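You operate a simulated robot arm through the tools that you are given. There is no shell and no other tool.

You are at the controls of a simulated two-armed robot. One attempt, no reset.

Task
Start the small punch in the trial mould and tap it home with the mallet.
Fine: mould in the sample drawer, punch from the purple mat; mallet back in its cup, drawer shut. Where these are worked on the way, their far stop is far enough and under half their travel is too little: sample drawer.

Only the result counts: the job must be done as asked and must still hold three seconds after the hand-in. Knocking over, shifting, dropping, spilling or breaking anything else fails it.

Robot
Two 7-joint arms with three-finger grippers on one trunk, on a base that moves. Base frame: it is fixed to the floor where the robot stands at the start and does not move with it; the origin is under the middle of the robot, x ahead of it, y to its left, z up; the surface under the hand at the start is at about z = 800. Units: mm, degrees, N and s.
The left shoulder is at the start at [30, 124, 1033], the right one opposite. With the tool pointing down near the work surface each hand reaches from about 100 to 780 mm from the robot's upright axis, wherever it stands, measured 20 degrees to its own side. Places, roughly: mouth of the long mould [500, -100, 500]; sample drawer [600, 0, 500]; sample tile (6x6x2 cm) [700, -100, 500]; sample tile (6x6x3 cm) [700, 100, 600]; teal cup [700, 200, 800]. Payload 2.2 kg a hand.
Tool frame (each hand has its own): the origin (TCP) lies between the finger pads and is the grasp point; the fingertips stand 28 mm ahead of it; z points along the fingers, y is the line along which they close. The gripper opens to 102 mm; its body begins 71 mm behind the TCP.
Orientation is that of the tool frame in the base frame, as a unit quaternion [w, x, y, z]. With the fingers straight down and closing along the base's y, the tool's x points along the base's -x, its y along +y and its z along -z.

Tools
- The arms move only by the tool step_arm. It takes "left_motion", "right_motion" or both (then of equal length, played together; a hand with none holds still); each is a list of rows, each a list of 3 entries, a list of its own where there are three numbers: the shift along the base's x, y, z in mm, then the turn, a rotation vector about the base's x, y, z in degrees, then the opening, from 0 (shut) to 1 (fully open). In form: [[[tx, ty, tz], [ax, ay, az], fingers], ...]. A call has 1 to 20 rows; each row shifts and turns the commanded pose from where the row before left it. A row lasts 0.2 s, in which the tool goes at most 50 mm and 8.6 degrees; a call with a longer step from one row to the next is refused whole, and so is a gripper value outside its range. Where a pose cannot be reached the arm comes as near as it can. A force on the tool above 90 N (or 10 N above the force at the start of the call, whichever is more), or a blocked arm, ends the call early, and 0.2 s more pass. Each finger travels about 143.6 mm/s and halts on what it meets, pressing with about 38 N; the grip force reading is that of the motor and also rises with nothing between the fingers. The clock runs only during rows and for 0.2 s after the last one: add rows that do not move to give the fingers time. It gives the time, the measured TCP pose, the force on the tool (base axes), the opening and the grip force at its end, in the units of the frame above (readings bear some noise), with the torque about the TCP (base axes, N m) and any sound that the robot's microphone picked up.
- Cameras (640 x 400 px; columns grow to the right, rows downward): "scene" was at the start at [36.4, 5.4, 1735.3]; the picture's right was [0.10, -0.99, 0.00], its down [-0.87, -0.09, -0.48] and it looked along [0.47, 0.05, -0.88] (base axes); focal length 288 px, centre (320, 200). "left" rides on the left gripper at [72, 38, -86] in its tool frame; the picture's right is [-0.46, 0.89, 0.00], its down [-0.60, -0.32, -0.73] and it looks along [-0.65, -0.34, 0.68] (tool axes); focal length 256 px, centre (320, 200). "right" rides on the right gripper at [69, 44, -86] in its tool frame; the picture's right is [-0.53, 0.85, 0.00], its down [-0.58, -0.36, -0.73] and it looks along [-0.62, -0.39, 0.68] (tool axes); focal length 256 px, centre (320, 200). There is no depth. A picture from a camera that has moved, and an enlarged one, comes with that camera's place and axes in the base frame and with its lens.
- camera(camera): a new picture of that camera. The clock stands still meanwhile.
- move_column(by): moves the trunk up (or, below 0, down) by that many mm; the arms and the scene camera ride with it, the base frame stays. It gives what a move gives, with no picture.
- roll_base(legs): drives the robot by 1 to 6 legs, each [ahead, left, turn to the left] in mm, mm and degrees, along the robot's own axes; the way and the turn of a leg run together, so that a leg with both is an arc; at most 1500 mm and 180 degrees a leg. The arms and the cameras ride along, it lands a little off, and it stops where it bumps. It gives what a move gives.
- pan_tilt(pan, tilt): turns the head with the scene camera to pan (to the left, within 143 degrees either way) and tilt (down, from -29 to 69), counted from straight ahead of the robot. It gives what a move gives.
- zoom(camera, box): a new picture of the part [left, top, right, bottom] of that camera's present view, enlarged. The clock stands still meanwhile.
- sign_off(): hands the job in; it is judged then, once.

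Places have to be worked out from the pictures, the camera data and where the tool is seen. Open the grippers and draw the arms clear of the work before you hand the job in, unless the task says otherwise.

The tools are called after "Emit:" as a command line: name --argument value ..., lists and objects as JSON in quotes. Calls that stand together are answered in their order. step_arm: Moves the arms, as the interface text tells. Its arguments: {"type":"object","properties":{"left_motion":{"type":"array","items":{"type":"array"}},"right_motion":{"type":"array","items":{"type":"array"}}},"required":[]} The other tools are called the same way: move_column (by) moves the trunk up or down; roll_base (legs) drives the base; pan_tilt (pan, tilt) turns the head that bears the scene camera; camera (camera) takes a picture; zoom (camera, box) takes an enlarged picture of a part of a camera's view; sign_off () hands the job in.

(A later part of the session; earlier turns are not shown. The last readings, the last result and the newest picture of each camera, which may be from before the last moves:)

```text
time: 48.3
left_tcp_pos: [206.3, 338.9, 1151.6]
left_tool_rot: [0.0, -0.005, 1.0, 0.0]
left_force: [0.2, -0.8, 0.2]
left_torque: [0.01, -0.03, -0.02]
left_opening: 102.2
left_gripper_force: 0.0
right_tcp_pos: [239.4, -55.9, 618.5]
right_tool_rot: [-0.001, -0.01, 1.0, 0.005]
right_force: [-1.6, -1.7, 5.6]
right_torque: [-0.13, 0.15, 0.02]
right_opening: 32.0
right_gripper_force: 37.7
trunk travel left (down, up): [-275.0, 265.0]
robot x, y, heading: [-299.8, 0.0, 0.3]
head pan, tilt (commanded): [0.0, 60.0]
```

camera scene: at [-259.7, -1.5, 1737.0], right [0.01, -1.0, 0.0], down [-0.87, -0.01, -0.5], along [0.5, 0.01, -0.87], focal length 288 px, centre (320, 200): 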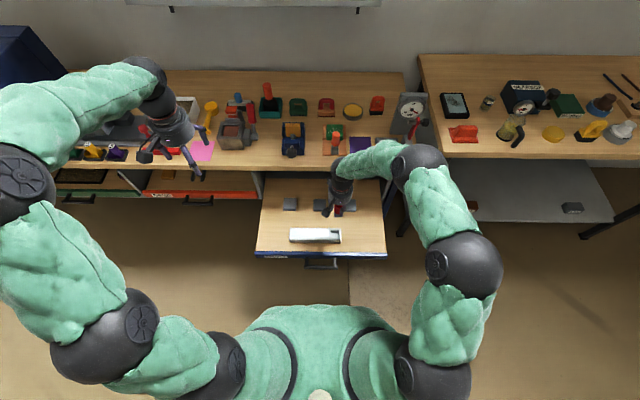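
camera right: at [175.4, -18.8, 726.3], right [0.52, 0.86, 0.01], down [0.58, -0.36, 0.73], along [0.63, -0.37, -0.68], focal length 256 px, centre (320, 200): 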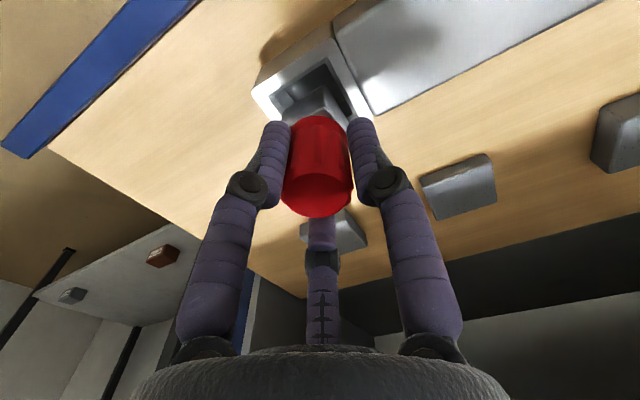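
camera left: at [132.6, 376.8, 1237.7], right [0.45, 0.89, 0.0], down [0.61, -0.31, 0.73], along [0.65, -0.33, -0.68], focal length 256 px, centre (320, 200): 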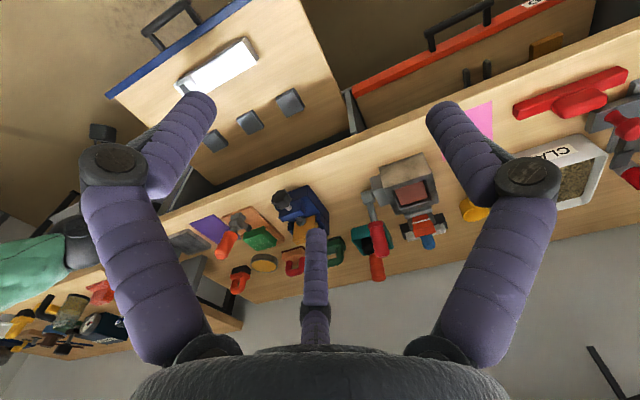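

A light contact of 5.6 N begins at TCP z≈618. I press 2 mm more to seat the start.

Emit:
step_arm --right_motion '[[[0, 0, -2], [0, 0, 0], 0], [[0, 0, 0], [0, 0, 0], 0]]'

Emit:
zoom --camera "right" --box '[230, 40, 390, 140]'

Emit:
zoom --camera "scene" --box '[314, 215, 362, 245]'

```text
time: 48.9
left_tcp_pos: [204.4, 339.8, 1150.5]
left_tool_rot: [0.0, -0.005, 1.0, 0.0]
left_force: [0.3, 0.1, 0.5]
left_torque: [0.02, 0.0, 0.01]
left_opening: 101.9
left_gripper_force: 0.1
right_tcp_pos: [239.5, -57.3, 617.4]
right_tool_rot: [-0.001, -0.011, 1.0, 0.005]
right_force: [-2.2, -2.8, 7.2]
right_torque: [-0.08, 0.13, -0.04]
right_opening: 32.3
right_gripper_force: 38.1
trunk travel left (down, up): [-275.0, 265.0]
robot x, y, heading: [-296.0, -1.9, 0.7]
head pan, tilt (commanded): [0.0, 60.0]
```

```text
4.00 times, centred on (310, 90) of right
camera zoom: at [170.6, -15.9, 704.4], right [0.52, 0.86, 0.01], down [0.59, -0.36, 0.73], along [0.62, -0.37, -0.69], focal length 1024 px, centre (360, 640)
```

zoom: 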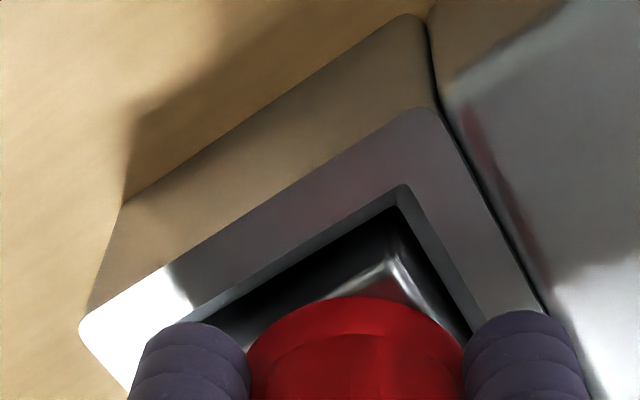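

```text
13.33 times, centred on (338, 230) of scene
camera zoom: at [-260.1, -1.5, 1737.0], right [0.01, -1.0, 0.0], down [-0.87, -0.01, -0.5], along [0.5, 0.01, -0.87], focal length 3835 px, centre (80, -200)
```

zoom: 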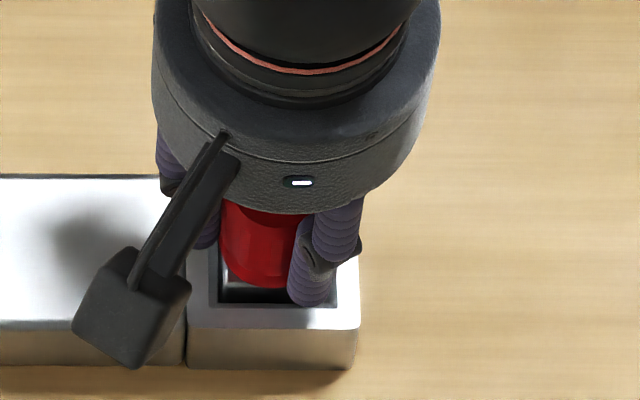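

The punch's shank is about 23 mm into the socket, upright, with light seating force; about 10 mm remain to drive. I release it and lift the hand straight up.

Emit:
step_arm --right_motion '[[[0, 0, 0], [0, 0, 0], 0.4], [[0, 0, 0], [0, 0, 0], 0.6], [[0, 0, 0], [0, 0, 0], 0.7], [[0, 0, 15], [0, 0, 0], 0.7], [[0, 0, 35], [0, 0, 0], 0.7], [[0, 0, 40], [0, 0, 0], 0.7], [[0, 0, 40], [0, 0, 0], 0.7]]'

Emit:
camera --camera "right"

Emit:
zoom --camera "scene" --box '[298, 205, 378, 255]'

```text
time: 50.5
left_tcp_pos: [205.1, 338.9, 1151.4]
left_tool_rot: [0.0, -0.006, 1.0, 0.0]
left_force: [-0.7, 0.8, -0.1]
left_torque: [0.02, 0.0, -0.02]
left_opening: 101.9
left_gripper_force: 0.1
right_tcp_pos: [240.1, -56.5, 746.7]
right_tool_rot: [-0.002, -0.01, 1.0, 0.004]
right_force: [-0.9, 0.0, 0.5]
right_torque: [0.0, -0.06, 0.03]
right_opening: 71.6
right_gripper_force: 0.0
trunk travel left (down, up): [-275.0, 265.0]
robot x, y, heading: [-298.8, -1.2, 0.6]
head pan, tilt (commanded): [0.0, 60.0]
```

```text
taken
camera right: at [170.3, -16.4, 833.9], right [0.52, 0.86, 0.01], down [0.59, -0.36, 0.73], along [0.62, -0.37, -0.69], focal length 256 px, centre (320, 200)
```

right: 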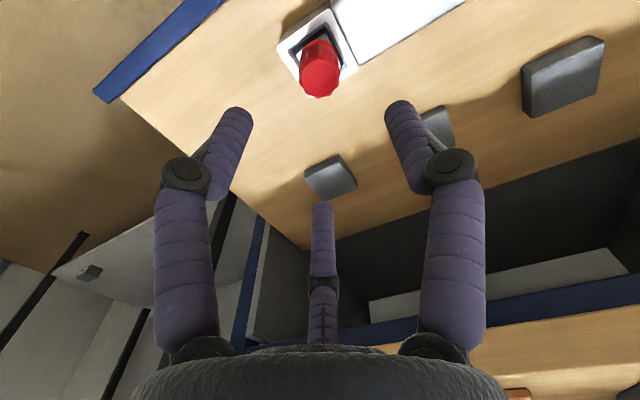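

```text
8.00 times, centred on (338, 230) of scene
camera zoom: at [-260.2, -1.5, 1737.0], right [0.01, -1.0, 0.0], down [-0.87, -0.01, -0.5], along [0.5, 0.01, -0.87], focal length 2301 px, centre (176, -40)
```

zoom: 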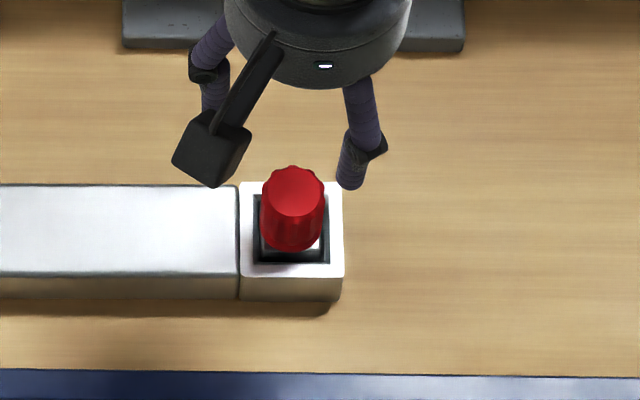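

The punch stands in the mould by itself. I take a close look at how it stands.

Emit:
zoom --camera "right" --box '[260, 0, 380, 112]'

Emit:
zoom --camera "left" --box '[120, 20, 280, 120]'

```text
3.57 times, centred on (320, 56) of right
camera zoom: at [170.3, -16.4, 833.9], right [0.52, 0.86, 0.01], down [0.59, -0.36, 0.73], along [0.62, -0.37, -0.69], focal length 914 px, centre (320, 714)
```

zoom: 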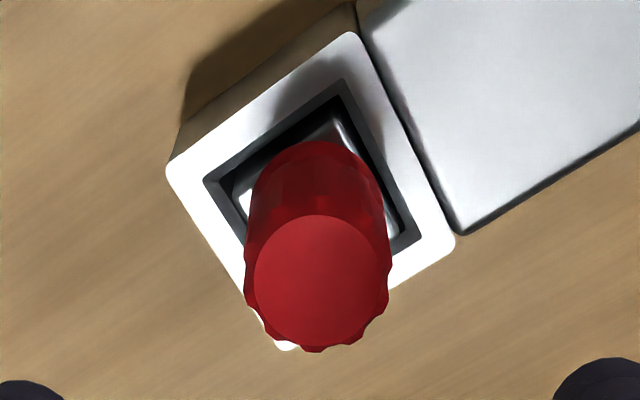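

```text
4.00 times, centred on (200, 70) of left
camera zoom: at [132.2, 376.8, 1237.8], right [0.45, 0.89, 0.0], down [0.61, -0.31, 0.73], along [0.65, -0.33, -0.68], focal length 1024 px, centre (800, 720)
```

zoom: 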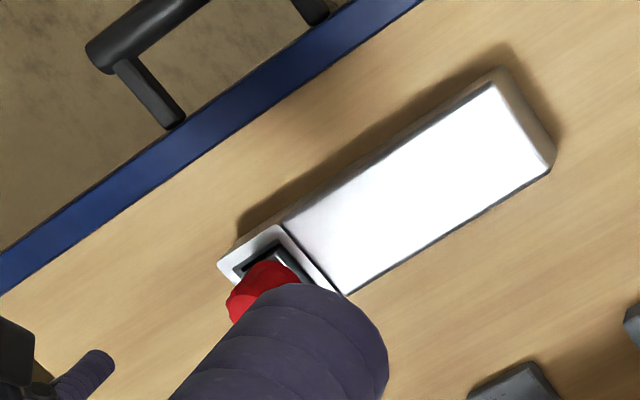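

The punch stands upright, with its knob top near (238, -54, 632). Next the mallet: I raise and tuck both hands, then roll left around the open drawer so the right arm can reach the teal cup.

Emit:
step_arm --right_motion '[[[0, 0, 45], [0, 0, 0], 0.7], [[0, 0, 45], [0, 0, 0], 0.7], [[0, 0, 45], [0, 0, 0], 0.7], [[0, 0, 45], [0, 0, 0], 0.7], [[0, 0, 45], [0, 0, 0], 0.7], [[0, 0, 45], [0, 0, 0], 0.7], [[0, 0, 45], [0, 0, 0], 0.7], [[0, 0, 45], [0, 0, 0], 0.7], [[-40, -25, 5], [0, 0, 0], 0.7], [[-40, -25, 0], [0, 0, 0], 0.7]]' --left_motion '[[[-15, -3, 0], [0, 0, 0], 1], [[-15, -3, 0], [0, 0, 0], 1], [[-15, -3, 0], [0, 0, 0], 1], [[-15, -3, 0], [0, 0, 0], 1], [[-15, -3, 0], [0, 0, 0], 1], [[-15, -3, 0], [0, 0, 0], 1], [[-15, -3, 0], [0, 0, 0], 1], [[-15, -3, 0], [0, 0, 0], 1], [[-15, -3, 0], [0, 0, 0], 1], [[-15, -3, 0], [0, 0, 0], 1]]'

Emit:
camera --camera "scene"

Emit:
camera --camera "left"

```text
time: 52.7
left_tcp_pos: [52.5, 309.3, 1152.4]
left_tool_rot: [0.001, -0.006, 1.0, 0.0]
left_force: [-0.4, -0.7, 1.0]
left_torque: [0.01, -0.01, -0.02]
left_opening: 102.1
left_gripper_force: 0.1
right_tcp_pos: [157.4, -104.1, 1118.9]
right_tool_rot: [-0.001, -0.011, 1.0, 0.006]
right_force: [-0.7, -1.4, 0.8]
right_torque: [0.02, -0.06, -0.04]
right_opening: 71.4
right_gripper_force: 0.2
trunk travel left (down, up): [-275.0, 265.0]
robot x, y, heading: [-298.0, -1.3, 0.2]
head pan, tilt (commanded): [0.0, 60.0]
```

```text
taken
camera scene: at [-261.2, -2.0, 1737.0], right [0.01, -1.0, 0.0], down [-0.87, -0.01, -0.5], along [0.5, 0.01, -0.87], focal length 288 px, centre (320, 200)
```

scene: 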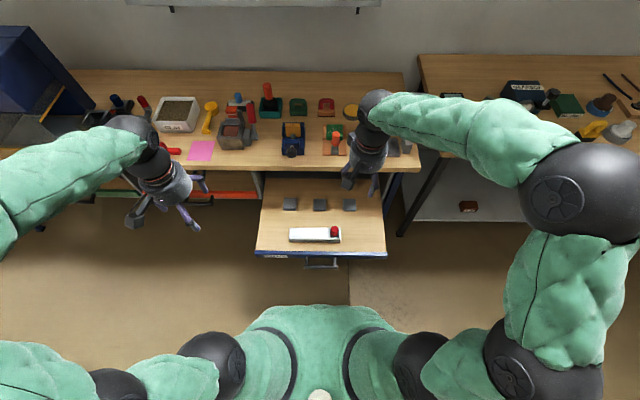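

```text
taken
camera left: at [-20.2, 346.8, 1238.2], right [0.45, 0.89, 0.0], down [0.61, -0.31, 0.73], along [0.65, -0.33, -0.68], focal length 256 px, centre (320, 200)
```

left: 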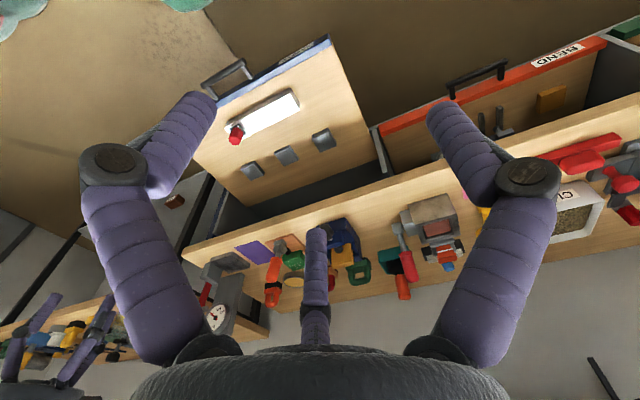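

The way to the left looks clear. I roll 380 mm left first, then ahead toward the bench in front of the teal cup.

Emit:
roll_base --legs '[[0, 380, 0], [250, 0, 0]]'

Emit:
camera --camera "scene"

Emit:
camera --camera "right"

```text
time: 56.5
left_tcp_pos: [294.8, 690.6, 1151.6]
left_tool_rot: [-0.001, -0.003, 1.0, 0.0]
left_force: [1.0, 0.1, 0.0]
left_torque: [0.03, 0.04, -0.02]
left_opening: 101.9
left_gripper_force: 0.0
right_tcp_pos: [400.5, 276.5, 1115.8]
right_tool_rot: [-0.002, -0.008, 1.0, 0.004]
right_force: [0.7, -1.0, 0.2]
right_torque: [-0.01, 0.06, 0.01]
right_opening: 71.8
right_gripper_force: 0.0
trunk travel left (down, up): [-275.0, 265.0]
robot x, y, heading: [-59.1, 383.9, 0.6]
head pan, tilt (commanded): [0.0, 60.0]
```

```text
taken
camera scene: at [-18.9, 380.7, 1736.9], right [0.01, -1.0, 0.0], down [-0.87, -0.01, -0.5], along [0.5, 0.0, -0.87], focal length 288 px, centre (320, 200)
```

scene: 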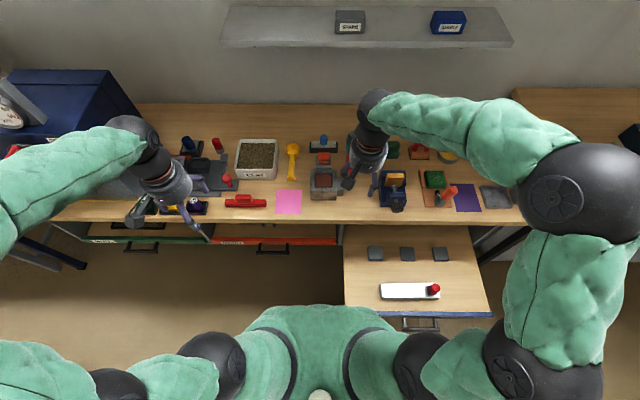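

```text
taken
camera right: at [331.4, 317.5, 1204.9], right [0.52, 0.85, 0.01], down [0.59, -0.36, 0.73], along [0.62, -0.37, -0.69], focal length 256 px, centre (320, 200)
```

right: 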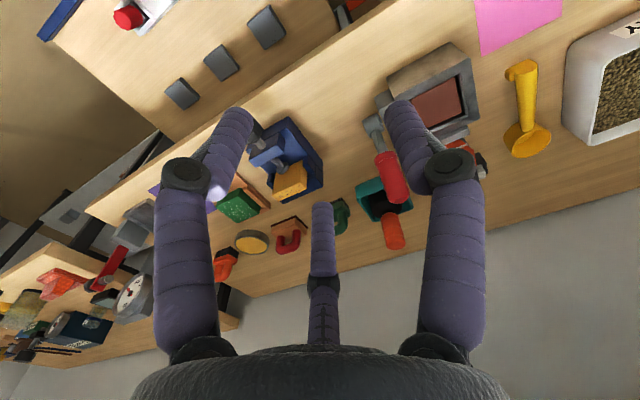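

The robot stands at (-59, 384) with the cup ahead. I zoom on the cup and mallet to see how the handle stands and what is around it.

Emit:
zoom --camera "right" --box '[330, 130, 490, 260]'

Emit:
zoom --camera "left" --box '[0, 100, 320, 300]'

```text
3.08 times, centred on (410, 195) of right
camera zoom: at [331.4, 317.5, 1204.9], right [0.52, 0.85, 0.01], down [0.59, -0.36, 0.73], along [0.62, -0.37, -0.69], focal length 788 px, centre (43, 215)
```

zoom: 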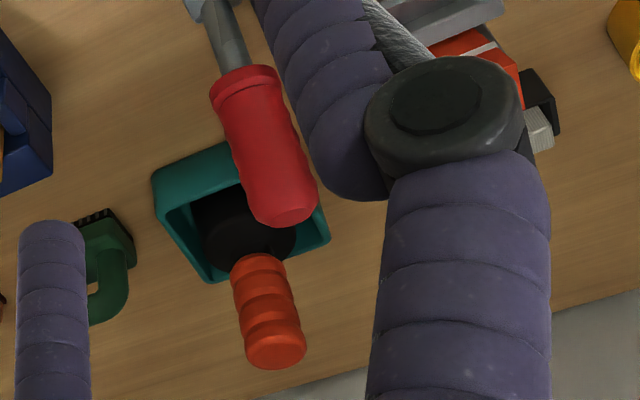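

```text
2.00 times, centred on (160, 200) of left
camera zoom: at [222.9, 728.2, 1237.4], right [0.46, 0.89, 0.0], down [0.61, -0.31, 0.73], along [0.65, -0.34, -0.68], focal length 512 px, centre (640, 200)
```

zoom: 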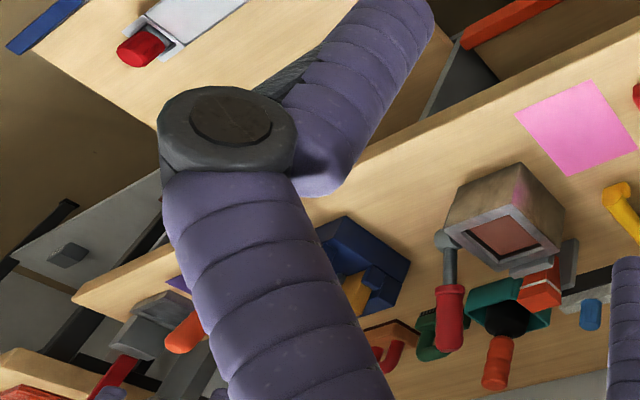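

The mallet stands nearly upright in the cup: orange ribbed handle from z≈885 to 948 at about (730, 228), black head below; the red lever's top at (606, 277, 961) is the nearest hazard. I roll 110 mm ahead to bring it within reach.

Emit:
roll_base --legs '[[110, 0, 0]]'

Emit:
step_arm --right_motion '[[[40, -10, 0], [0, 0, 0], 0.7], [[40, -10, 0], [0, 0, 0], 0.7], [[40, -10, 0], [0, 0, 0], 0.7], [[40, -5, 0], [0, 0, 0], 0.7]]'

Emit:
camera --camera "right"

Emit:
camera --camera "scene"

```text
time: 57.7
left_tcp_pos: [406.9, 690.0, 1151.5]
left_tool_rot: [-0.002, -0.002, 1.0, 0.0]
left_force: [1.2, 0.2, 0.1]
left_torque: [-0.01, 0.05, -0.01]
left_opening: 102.1
left_gripper_force: 0.0
right_tcp_pos: [510.4, 276.1, 1117.7]
right_tool_rot: [-0.002, -0.007, 1.0, 0.005]
right_force: [0.8, -0.8, 0.0]
right_torque: [0.02, 0.01, 0.01]
right_opening: 71.3
right_gripper_force: 0.1
trunk travel left (down, up): [-275.0, 265.0]
robot x, y, heading: [52.9, 388.2, 0.2]
head pan, tilt (commanded): [0.0, 60.0]
```

```text
time: 58.7
left_tcp_pos: [406.6, 690.2, 1151.9]
left_tool_rot: [0.0, -0.003, 1.0, 0.001]
left_force: [0.3, -0.9, 0.7]
left_torque: [0.0, 0.01, -0.07]
left_opening: 102.1
left_gripper_force: 0.1
right_tcp_pos: [671.5, 240.9, 1118.3]
right_tool_rot: [-0.003, -0.007, 1.0, 0.005]
right_force: [0.7, 0.6, -0.1]
right_torque: [0.02, 0.01, 0.03]
right_opening: 71.4
right_gripper_force: 0.0
trunk travel left (down, up): [-275.0, 265.0]
robot x, y, heading: [51.6, 384.3, 0.3]
head pan, tilt (commanded): [0.0, 60.0]
```

```text
taken
camera right: at [603.0, 280.9, 1205.2], right [0.52, 0.85, 0.01], down [0.59, -0.36, 0.72], along [0.62, -0.37, -0.69], focal length 256 px, centre (320, 200)
```

right: 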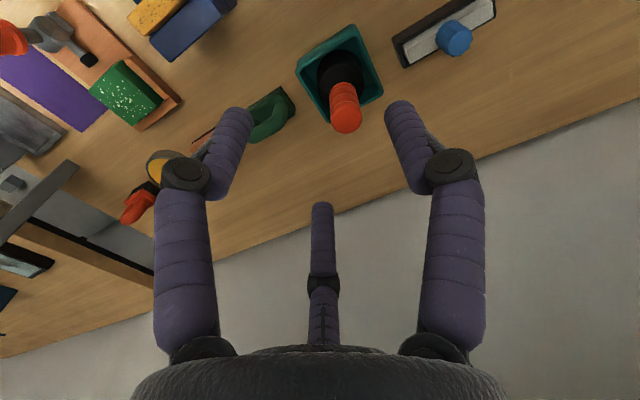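

```text
taken
camera scene: at [92.1, 381.3, 1736.9], right [0.01, -1.0, 0.0], down [-0.87, 0.0, -0.5], along [0.5, 0.0, -0.87], focal length 288 px, centre (320, 200)
```

scene: 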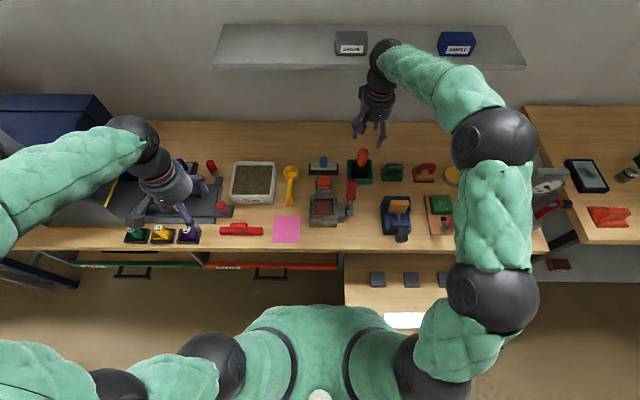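

The mallet is in clear view of the right hand's camera. I zoom to fix its position relative to the hand.

Emit:
zoom --camera "right" --box '[270, 20, 430, 140]'

```text
3.33 times, centred on (350, 80) of right
camera zoom: at [603.0, 280.9, 1205.2], right [0.52, 0.85, 0.01], down [0.59, -0.36, 0.72], along [0.62, -0.37, -0.69], focal length 853 px, centre (220, 600)
```

zoom: 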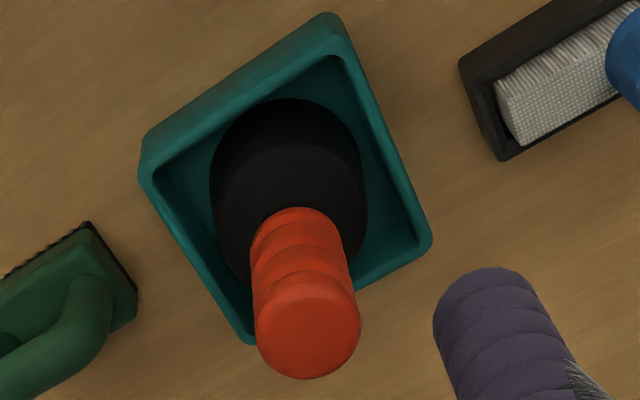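

The handle comes out at about (736, 236), leaning only slightly away. I move over it and descend to z≈1000 to check the alignment.

Emit:
step_arm --right_motion '[[[32, -2, 0], [0, 0, 0], 0.8], [[32, -2, -20], [0, 0, 0], 0.8], [[0, 0, -45], [0, 0, 0], 0.8], [[0, 0, -45], [0, 0, 0], 0.8], [[0, 0, 0], [0, 0, 0], 0.8]]'

Emit:
camera --camera "right"

Emit:
zoom --camera "scene" --box '[290, 70, 450, 230]'

```text
time: 59.9
left_tcp_pos: [405.4, 689.5, 1151.2]
left_tool_rot: [0.0, -0.002, 1.0, 0.0]
left_force: [-0.2, 0.5, -0.1]
left_torque: [0.0, -0.02, 0.03]
left_opening: 101.9
left_gripper_force: 0.1
right_tcp_pos: [731.4, 240.2, 1010.0]
right_tool_rot: [-0.001, -0.007, 1.0, 0.005]
right_force: [-0.3, 0.0, 0.1]
right_torque: [0.02, 0.03, -0.02]
right_opening: 81.7
right_gripper_force: 0.1
trunk travel left (down, up): [-275.0, 265.0]
robot x, y, heading: [50.7, 380.9, 0.8]
head pan, tilt (commanded): [0.0, 60.0]
```

```text
taken
camera right: at [663.1, 280.7, 1097.5], right [0.52, 0.85, 0.01], down [0.58, -0.36, 0.73], along [0.62, -0.37, -0.69], focal length 256 px, centre (320, 200)
```

right: 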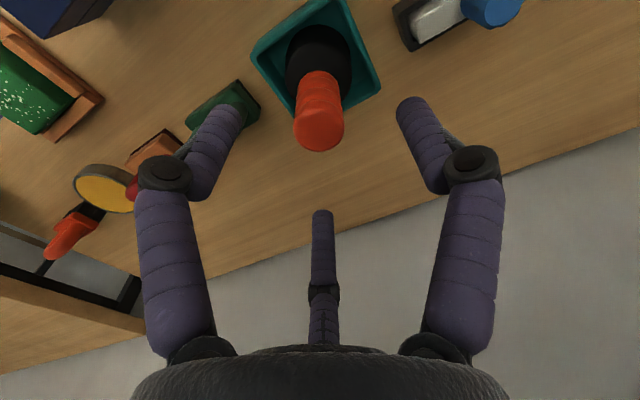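

```text
2.50 times, centred on (370, 150) of scene
camera zoom: at [89.3, 381.1, 1737.0], right [0.01, -1.0, 0.0], down [-0.87, 0.0, -0.5], along [0.5, 0.0, -0.87], focal length 719 px, centre (195, 325)
```

zoom: 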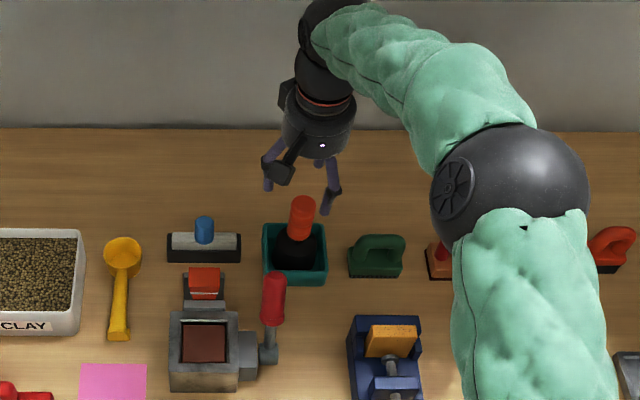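

The handle appears vertical right under the hand (top around z≈950–968). I descend 45 mm with the fingers wide and re-measure.

Emit:
step_arm --right_motion '[[[2, -1, -25], [0, 0, 0], 0.8], [[0, 0, -20], [0, 0, 0], 0.8], [[0, 0, 0], [0, 0, 0], 0.8]]'

Emit:
camera --camera "right"

Emit:
zoom --camera "scene" --box '[320, 80, 420, 180]'

```text
time: 60.7
left_tcp_pos: [405.1, 690.2, 1151.1]
left_tool_rot: [-0.001, -0.003, 1.0, 0.001]
left_force: [0.4, -0.7, -0.2]
left_torque: [0.01, -0.03, -0.01]
left_opening: 101.9
left_gripper_force: 0.1
right_tcp_pos: [733.6, 236.6, 963.9]
right_tool_rot: [-0.002, -0.007, 1.0, 0.005]
right_force: [0.6, 0.4, -0.4]
right_torque: [0.01, 0.01, 0.0]
right_opening: 81.9
right_gripper_force: 0.2
trunk travel left (down, up): [-275.0, 265.0]
robot x, y, heading: [56.7, 385.4, 0.5]
head pan, tilt (commanded): [0.0, 60.0]
```

```text
taken
camera right: at [665.9, 278.1, 1051.0], right [0.52, 0.85, 0.01], down [0.58, -0.36, 0.73], along [0.62, -0.37, -0.69], focal length 256 px, centre (320, 200)
```

right: 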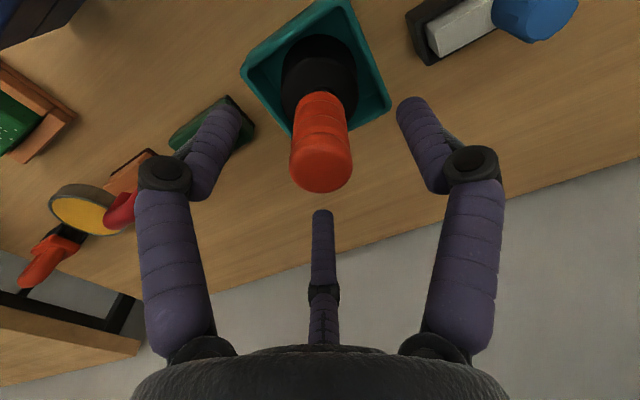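

```text
4.00 times, centred on (370, 130) of scene
camera zoom: at [90.2, 381.1, 1737.0], right [0.01, -1.0, 0.0], down [-0.87, 0.0, -0.5], along [0.5, 0.0, -0.87], focal length 1151 px, centre (120, 480)
```

zoom: 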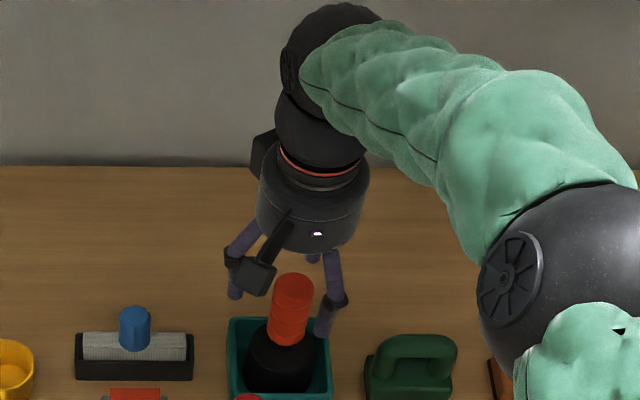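

The views disagree about the handle's lean, so I take sharper zooms from the scene and hand cameras before going lower.

Emit:
zoom --camera "scene" --box '[340, 140, 404, 180]'

Emit:
zoom --camera "right" --box '[240, 0, 400, 200]'

Emit:
camera --camera "left"

```text
10.00 times, centred on (372, 160) of scene
camera zoom: at [90.2, 381.1, 1737.0], right [0.01, -1.0, 0.0], down [-0.87, 0.0, -0.5], along [0.5, 0.0, -0.87], focal length 2876 px, centre (-200, 600)
```

zoom: 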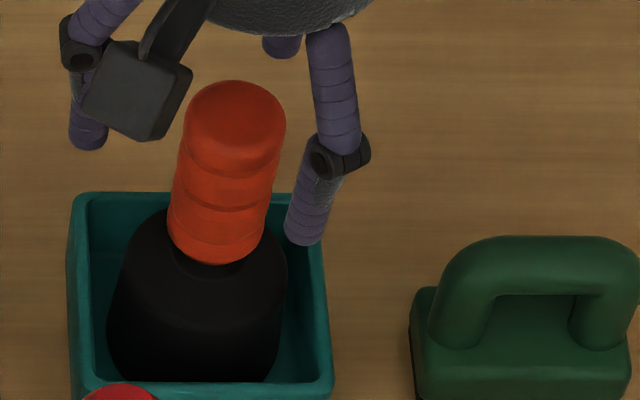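

```text
2.00 times, centred on (320, 100) of right
camera zoom: at [665.9, 278.1, 1051.0], right [0.52, 0.85, 0.01], down [0.58, -0.36, 0.73], along [0.62, -0.37, -0.69], focal length 512 px, centre (320, 400)
```

zoom: 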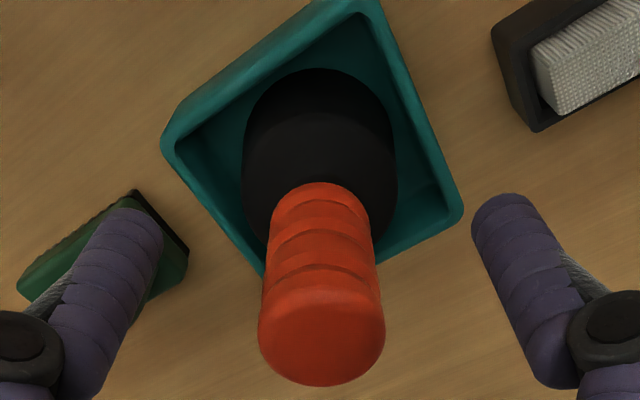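

```text
taken
camera left: at [333.0, 728.3, 1237.7], right [0.46, 0.89, 0.0], down [0.61, -0.31, 0.73], along [0.65, -0.34, -0.68], focal length 256 px, centre (320, 200)
```

left: 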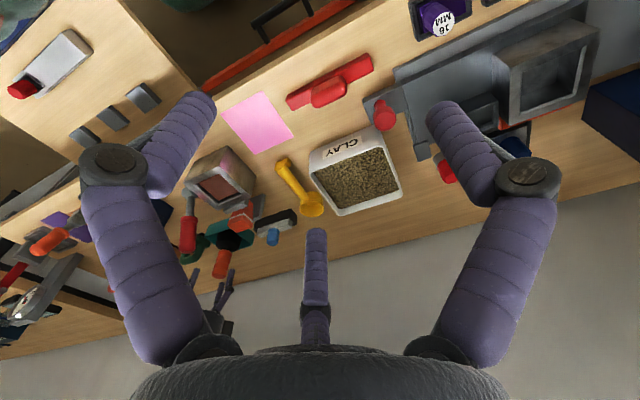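

Combining sizes and azimuths, the handle is vertical at about (741.6, 233), radius ≈17 mm, from z≈878 to 943. I shift (+8, -3.7) and lower the hand to z≈914 around the handle.

Emit:
step_arm --right_motion '[[[8, -3.7, 0], [0, 0, 0], 0.8], [[0, 0, -20], [0, 0, 0], 0.8], [[0, 0, -18], [0, 0, 0], 0.8], [[0, 0, -12], [0, 0, 0], 0.8], [[0, 0, 0], [0, 0, 0], 0.8]]'

Emit:
zoom --camera "right" --box '[160, 0, 480, 300]'

Emit:
zoom --camera "scene" --box '[330, 100, 410, 190]'

```text
time: 61.9
left_tcp_pos: [403.8, 690.9, 1151.8]
left_tool_rot: [-0.001, -0.003, 1.0, 0.0]
left_force: [0.4, -0.4, 0.2]
left_torque: [-0.01, -0.01, 0.0]
left_opening: 102.1
left_gripper_force: 0.1
right_tcp_pos: [742.8, 232.9, 912.8]
right_tool_rot: [-0.001, -0.008, 1.0, 0.006]
right_force: [0.1, 0.4, 0.0]
right_torque: [-0.02, -0.01, 0.02]
right_opening: 81.6
right_gripper_force: 0.1
trunk travel left (down, up): [-275.0, 265.0]
robot x, y, heading: [54.5, 382.5, 0.2]
head pan, tilt (commanded): [0.0, 60.0]
```

```text
1.33 times, centred on (320, 150) of right
camera zoom: at [674.5, 274.0, 1000.1], right [0.52, 0.85, 0.01], down [0.58, -0.36, 0.73], along [0.62, -0.37, -0.69], focal length 341 px, centre (320, 267)
```

zoom: 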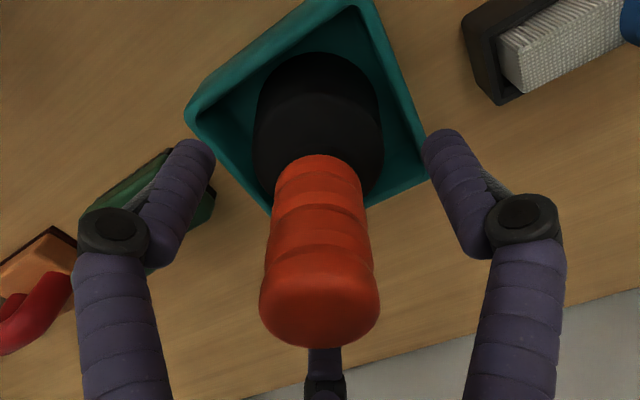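

```text
4.44 times, centred on (370, 145) of scene
camera zoom: at [90.1, 381.2, 1737.0], right [0.01, -1.0, 0.0], down [-0.87, 0.0, -0.5], along [0.5, 0.0, -0.87], focal length 1278 px, centre (98, 444)
```

zoom: 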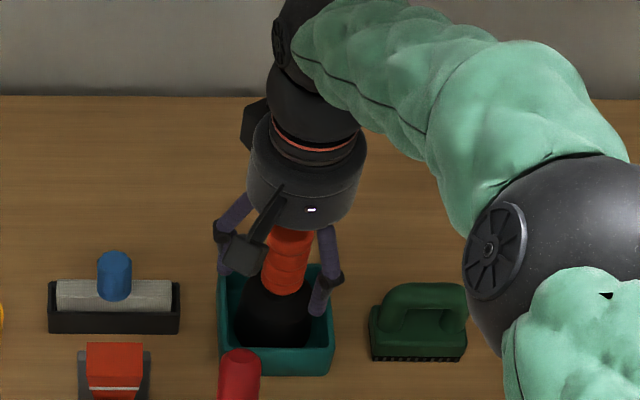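

The handle sits centred between the fingers. I close the grip on it.

Emit:
step_arm --right_motion '[[[0, 0, 0], [0, 0, 0], 0.5], [[0, 0, 0], [0, 0, 0], 0.3], [[0, 0, 0], [0, 0, 0], 0], [[0, 0, 0], [0, 0, 0], 0]]'

Emit:
zoom --camera "right" --box '[160, 0, 480, 300]'

```text
time: 62.9
left_tcp_pos: [406.0, 690.0, 1152.8]
left_tool_rot: [0.0, -0.002, 1.0, 0.0]
left_force: [-1.0, 0.0, -0.2]
left_torque: [-0.01, 0.0, 0.01]
left_opening: 101.7
left_gripper_force: 0.0
right_tcp_pos: [742.0, 233.8, 912.3]
right_tool_rot: [-0.001, -0.007, 1.0, 0.005]
right_force: [1.1, -2.4, 1.6]
right_torque: [0.03, -0.12, -0.01]
right_opening: 34.9
right_gripper_force: 37.8
trunk travel left (down, up): [-275.0, 265.0]
robot x, y, heading: [51.6, 383.3, 0.2]
head pan, tilt (commanded): [0.0, 60.0]
```

```text
1.33 times, centred on (320, 150) of right
camera zoom: at [674.7, 273.7, 1000.4], right [0.52, 0.85, 0.01], down [0.58, -0.36, 0.73], along [0.62, -0.37, -0.69], focal length 341 px, centre (320, 267)
```

zoom: 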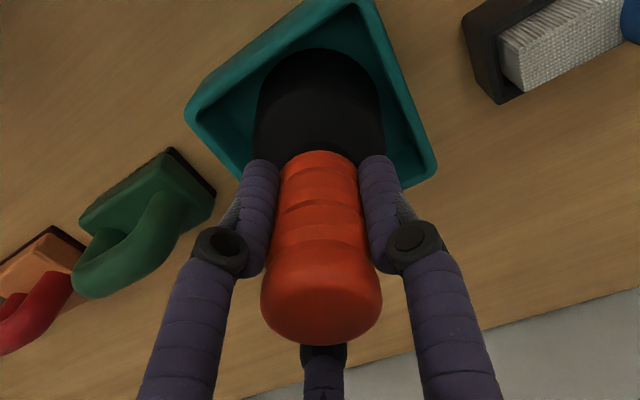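

The handle is gripped at 34.9 mm and 37.8 N. I lift slowly at first, watching that the cup stays.

Emit:
step_arm --right_motion '[[[0, 0, 10], [0, 0, 0], 0], [[0, 0, 15], [0, 0, 0], 0], [[0, 0, 20], [0, 0, 0], 0]]'

Emit:
zoom --camera "scene" --box '[330, 100, 410, 190]'

Emit:
zoom --camera "right" --box '[160, 0, 480, 300]'

```text
time: 63.7
left_tcp_pos: [404.0, 691.8, 1151.1]
left_tool_rot: [0.0, -0.003, 1.0, 0.0]
left_force: [0.1, 0.9, 0.3]
left_torque: [0.02, 0.02, -0.01]
left_opening: 101.9
left_gripper_force: 0.2
right_tcp_pos: [742.0, 235.3, 959.7]
right_tool_rot: [-0.001, -0.008, 1.0, 0.006]
right_force: [0.4, 0.4, -3.9]
right_torque: [-0.01, 0.0, 0.02]
right_opening: 35.0
right_gripper_force: 38.1
trunk travel left (down, up): [-275.0, 265.0]
robot x, y, heading: [50.8, 384.4, 0.4]
head pan, tilt (commanded): [0.0, 60.0]
```

```text
4.44 times, centred on (370, 145) of scene
camera zoom: at [90.0, 381.3, 1737.0], right [0.01, -1.0, 0.0], down [-0.87, 0.0, -0.5], along [0.5, 0.0, -0.87], focal length 1278 px, centre (98, 444)
```

zoom: 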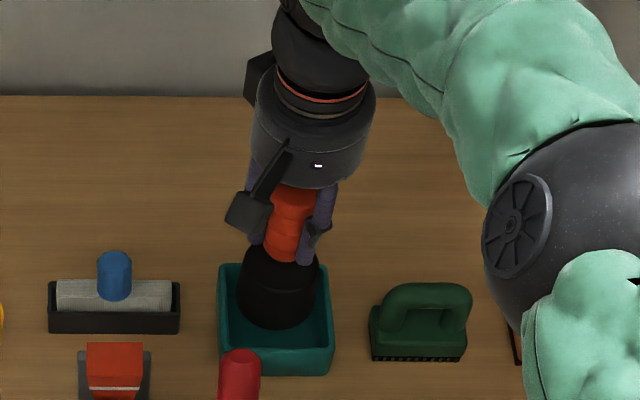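

```text
1.33 times, centred on (320, 150) of right
camera zoom: at [674.4, 276.0, 1046.4], right [0.52, 0.85, 0.01], down [0.58, -0.36, 0.73], along [0.62, -0.37, -0.69], focal length 341 px, centre (320, 267)
```

zoom: 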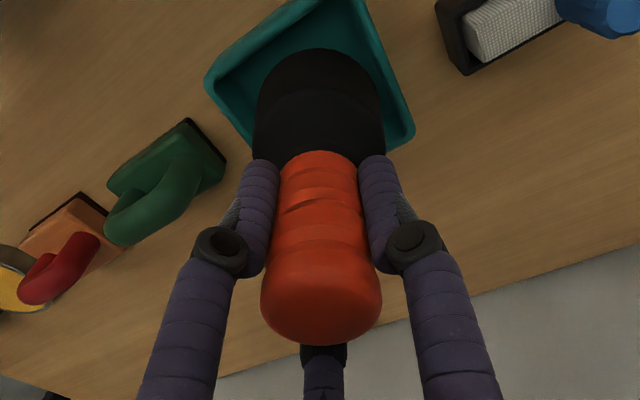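

The mallet comes out cleanly and the cup stays put. I lift it to z≈1140 and draw the arm back over the bench.

Emit:
step_arm --right_motion '[[[0, 0, 40], [0, 0, 0], 0], [[0, 0, 45], [0, 0, 0], 0], [[0, 0, 45], [0, 0, 0], 0], [[0, 0, 45], [0, 0, 0], 0], [[-40, 2, 0], [0, 0, 0], 0], [[-40, 2, 0], [0, 0, 0], 0], [[-40, 2, 0], [0, 0, 0], 0], [[-40, 2, 0], [0, 0, 0], 0], [[-40, 2, 0], [0, 0, 0], 0], [[-40, 2, 0], [0, 0, 0], 0], [[0, 0, 0], [0, 0, 0], 0]]'

Emit:
camera --camera "scene"

```text
time: 66.1
left_tcp_pos: [406.6, 691.1, 1150.5]
left_tool_rot: [-0.001, -0.003, 1.0, -0.001]
left_force: [0.6, 0.1, -0.3]
left_torque: [0.02, 0.02, 0.02]
left_opening: 102.1
left_gripper_force: 0.0
right_tcp_pos: [505.8, 243.6, 1130.1]
right_tool_rot: [-0.002, -0.008, 1.0, 0.005]
right_force: [0.4, 0.1, -4.1]
right_torque: [-0.02, 0.05, 0.02]
right_opening: 35.0
right_gripper_force: 38.0
trunk travel left (down, up): [-275.0, 265.0]
robot x, y, heading: [53.4, 383.4, 0.3]
head pan, tilt (commanded): [0.0, 60.0]
```

```text
taken
camera scene: at [92.3, 381.4, 1736.9], right [0.01, -1.0, 0.0], down [-0.87, 0.0, -0.5], along [0.5, 0.0, -0.87], focal length 288 px, centre (320, 200)
```

scene: 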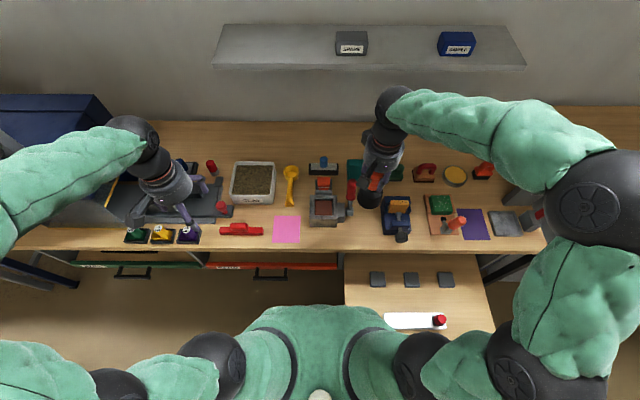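

The mallet is held well, and the punch still stands in the mould. I roll back 350 mm, then 380 mm right, to return in front of the drawer.

Emit:
roll_base --legs '[[-350, 0, 0], [0, -380, 0]]'

Emit:
camera --camera "scene"

Emit:
camera --camera "right"

```text
time: 70.3
left_tcp_pos: [49.7, 314.0, 1151.7]
left_tool_rot: [0.0, -0.008, 1.0, 0.0]
left_force: [0.0, -1.0, -0.7]
left_torque: [0.02, -0.01, 0.0]
left_opening: 101.9
left_gripper_force: 0.1
right_tcp_pos: [151.0, -129.8, 1129.6]
right_tool_rot: [-0.001, -0.013, 1.0, 0.006]
right_force: [0.0, 0.2, -4.6]
right_torque: [0.02, -0.02, -0.02]
right_opening: 34.8
right_gripper_force: 38.0
trunk travel left (down, up): [-275.0, 265.0]
robot x, y, heading: [-301.2, 2.5, 0.6]
head pan, tilt (commanded): [0.0, 60.0]
```

```text
taken
camera scene: at [-263.0, 1.7, 1736.9], right [0.01, -1.0, 0.0], down [-0.87, -0.01, -0.5], along [0.5, 0.01, -0.87], focal length 288 px, centre (320, 200)
```

scene: 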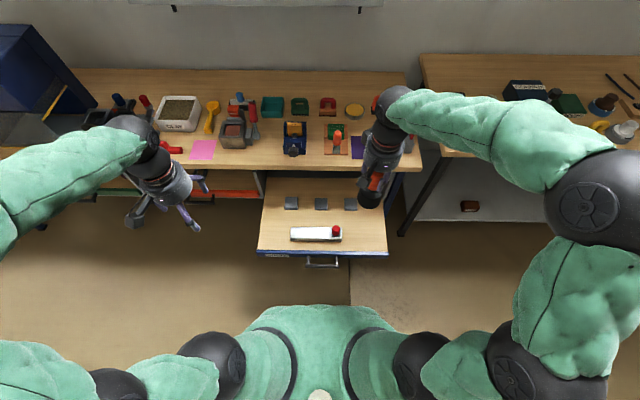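

```text
taken
camera right: at [82.7, -90.3, 1217.9], right [0.51, 0.86, 0.01], down [0.59, -0.36, 0.73], along [0.62, -0.37, -0.69], focal length 256 px, centre (320, 200)
```

right: 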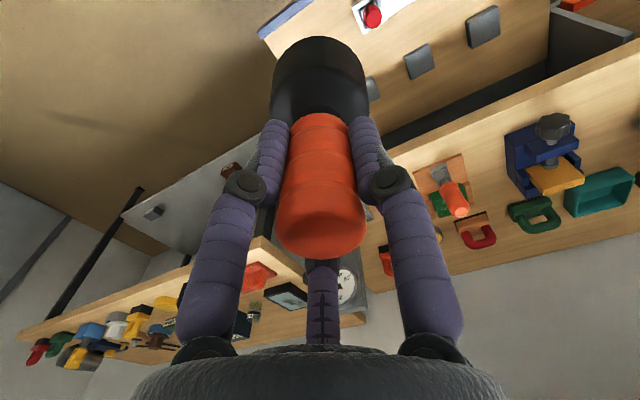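

I'm back in front of the drawer with the punch standing. I carry the mallet over it, lowering to about 60 mm above the punch.

Emit:
step_arm --right_motion '[[[44, 38, 0], [0, 0, 0], 0], [[30, 26, -25], [0, 0, 0], 0], [[13, 12, -40], [0, 0, 0], 0], [[0, 0, -45], [0, 0, 0], 0], [[0, 0, -45], [0, 0, 0], 0], [[0, 0, -45], [0, 0, 0], 0], [[0, 0, -45], [0, 0, 0], 0], [[0, 0, -45], [0, 0, 0], 0], [[0, 0, -30], [0, 0, 0], 0], [[0, 0, 0], [0, 0, 0], 0]]'

Emit:
camera --camera "scene"

Emit:
camera --camera "left"

Emit:
camera --camera "right"

```text
refused: row 1 steps farther than a row can; nothing moved
```

```text
taken
camera scene: at [-263.0, 1.7, 1736.9], right [0.01, -1.0, 0.0], down [-0.87, -0.01, -0.5], along [0.5, 0.01, -0.87], focal length 288 px, centre (320, 200)
```

scene: 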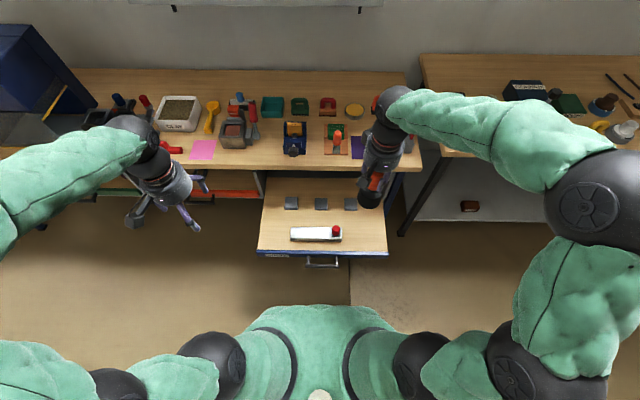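

```text
taken
camera left: at [-23.4, 351.5, 1237.8], right [0.45, 0.89, 0.0], down [0.61, -0.31, 0.73], along [0.65, -0.33, -0.68], focal length 256 px, centre (320, 200)
```

left: 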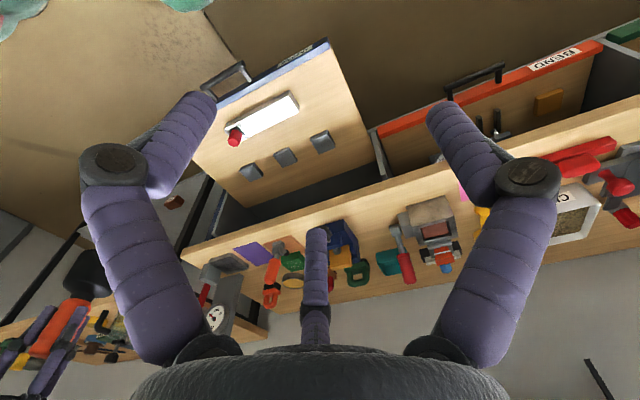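

```text
taken
camera right: at [82.7, -90.3, 1217.9], right [0.51, 0.86, 0.01], down [0.59, -0.36, 0.73], along [0.62, -0.37, -0.69], focal length 256 px, centre (320, 200)
```

right: 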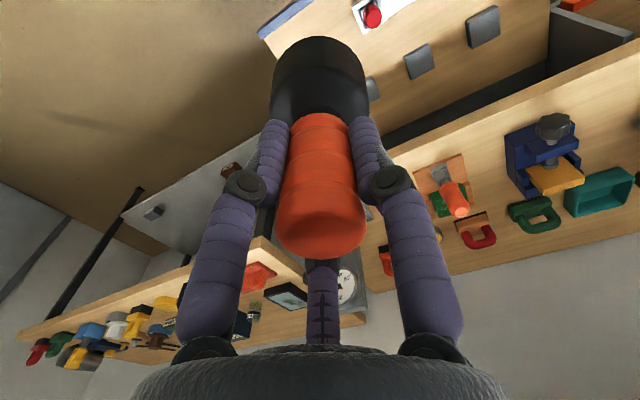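

The first step was too long; nothing moved. Before moving, I zoom on the punch to fix its position relative to the hand while it is still visible.

Emit:
zoom --camera "right" --box '[330, 0, 426, 60]'

Emit:
zoom --camera "scene" --box '[298, 205, 378, 255]'

Emit:
zoom --camera "left" --box '[200, 80, 312, 150]'

```text
6.67 times, centred on (378, 30) of right
camera zoom: at [82.7, -90.3, 1217.9], right [0.51, 0.86, 0.01], down [0.59, -0.36, 0.73], along [0.62, -0.37, -0.69], focal length 1707 px, centre (-67, 1333)
```

zoom: 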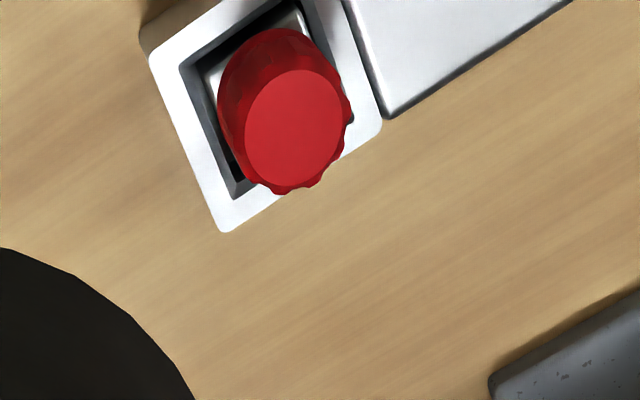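

```text
8.00 times, centred on (338, 230) of scene
camera zoom: at [-263.0, 1.7, 1736.9], right [0.01, -1.0, 0.0], down [-0.87, -0.01, -0.5], along [0.5, 0.01, -0.87], focal length 2301 px, centre (176, -40)
```

zoom: 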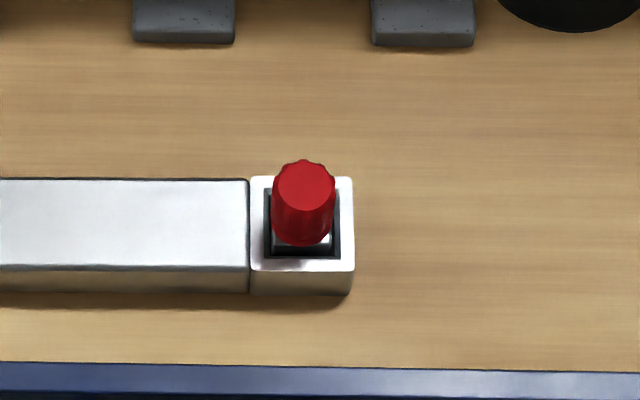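

```text
5.71 times, centred on (256, 115) of left
camera zoom: at [-23.4, 351.5, 1237.8], right [0.45, 0.89, 0.0], down [0.61, -0.31, 0.73], along [0.65, -0.33, -0.68], focal length 1463 px, centre (686, 686)
```

zoom: 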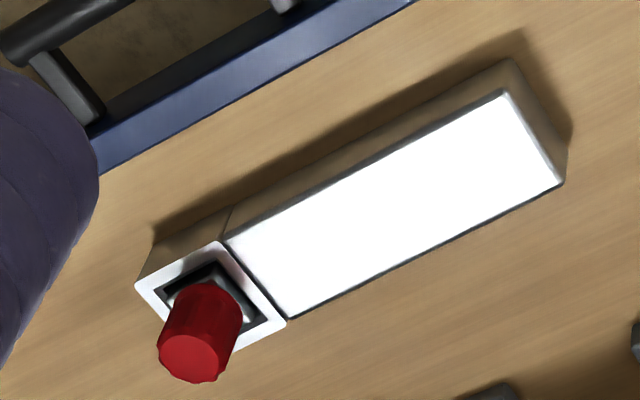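

Two views agree on the punch top at about (238.5, -58.5, 632), upright. I move the mallet over it with shorter steps and descend to about 50 mm above the punch.

Emit:
step_arm --right_motion '[[[35, 28, 0], [0, 0, 0], 0], [[35, 28, 0], [0, 0, 0], 0], [[17.5, 15, -30], [0, 0, 0], 0], [[0, 0, -45], [0, 0, 0], 0], [[0, 0, -45], [0, 0, 0], 0], [[0, 0, -45], [0, 0, 0], 0], [[0, 0, -45], [0, 0, 0], 0], [[0, 0, -45], [0, 0, 0], 0], [[0, 0, -45], [0, 0, 0], 0], [[0, 0, -40], [0, 0, 0], 0], [[0, 0, 0], [0, 0, 0], 0]]'

Emit:
camera --camera "left"

Emit:
zoom --camera "scene" --box '[274, 165, 402, 245]'

```text
time: 72.8
left_tcp_pos: [48.3, 315.6, 1151.8]
left_tool_rot: [0.0, -0.007, 1.0, 0.0]
left_force: [0.6, 0.5, -0.2]
left_torque: [0.03, 0.0, 0.0]
left_opening: 101.9
left_gripper_force: 0.0
right_tcp_pos: [235.2, -56.9, 789.5]
right_tool_rot: [-0.002, -0.012, 1.0, 0.005]
right_force: [0.5, 0.2, -4.2]
right_torque: [0.0, -0.01, 0.01]
right_opening: 34.8
right_gripper_force: 38.0
trunk travel left (down, up): [-275.0, 265.0]
robot x, y, heading: [-303.2, 4.3, 1.0]
head pan, tilt (commanded): [0.0, 60.0]
```

```text
taken
camera left: at [-23.7, 352.5, 1237.7], right [0.45, 0.89, 0.0], down [0.61, -0.31, 0.73], along [0.65, -0.33, -0.68], focal length 256 px, centre (320, 200)
```

left: 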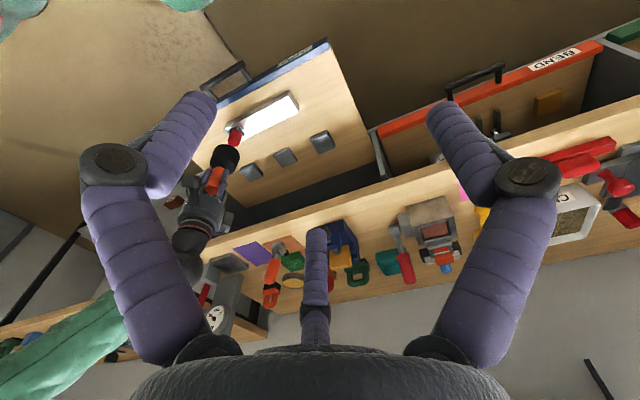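

```text
5.00 times, centred on (338, 205) of scene
camera zoom: at [-263.4, 3.1, 1737.0], right [0.01, -1.0, 0.0], down [-0.87, -0.01, -0.5], along [0.5, 0.01, -0.87], focal length 1438 px, centre (230, 175)
```

zoom: 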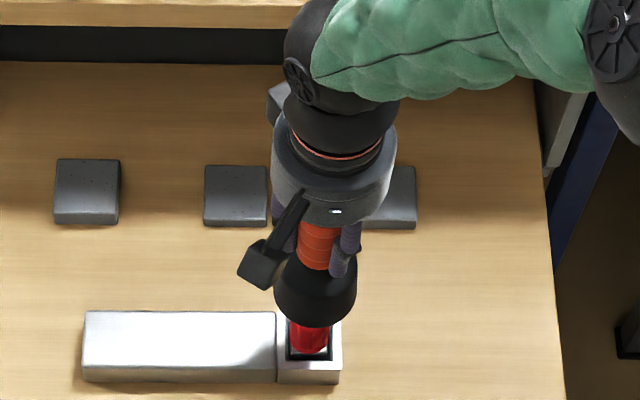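

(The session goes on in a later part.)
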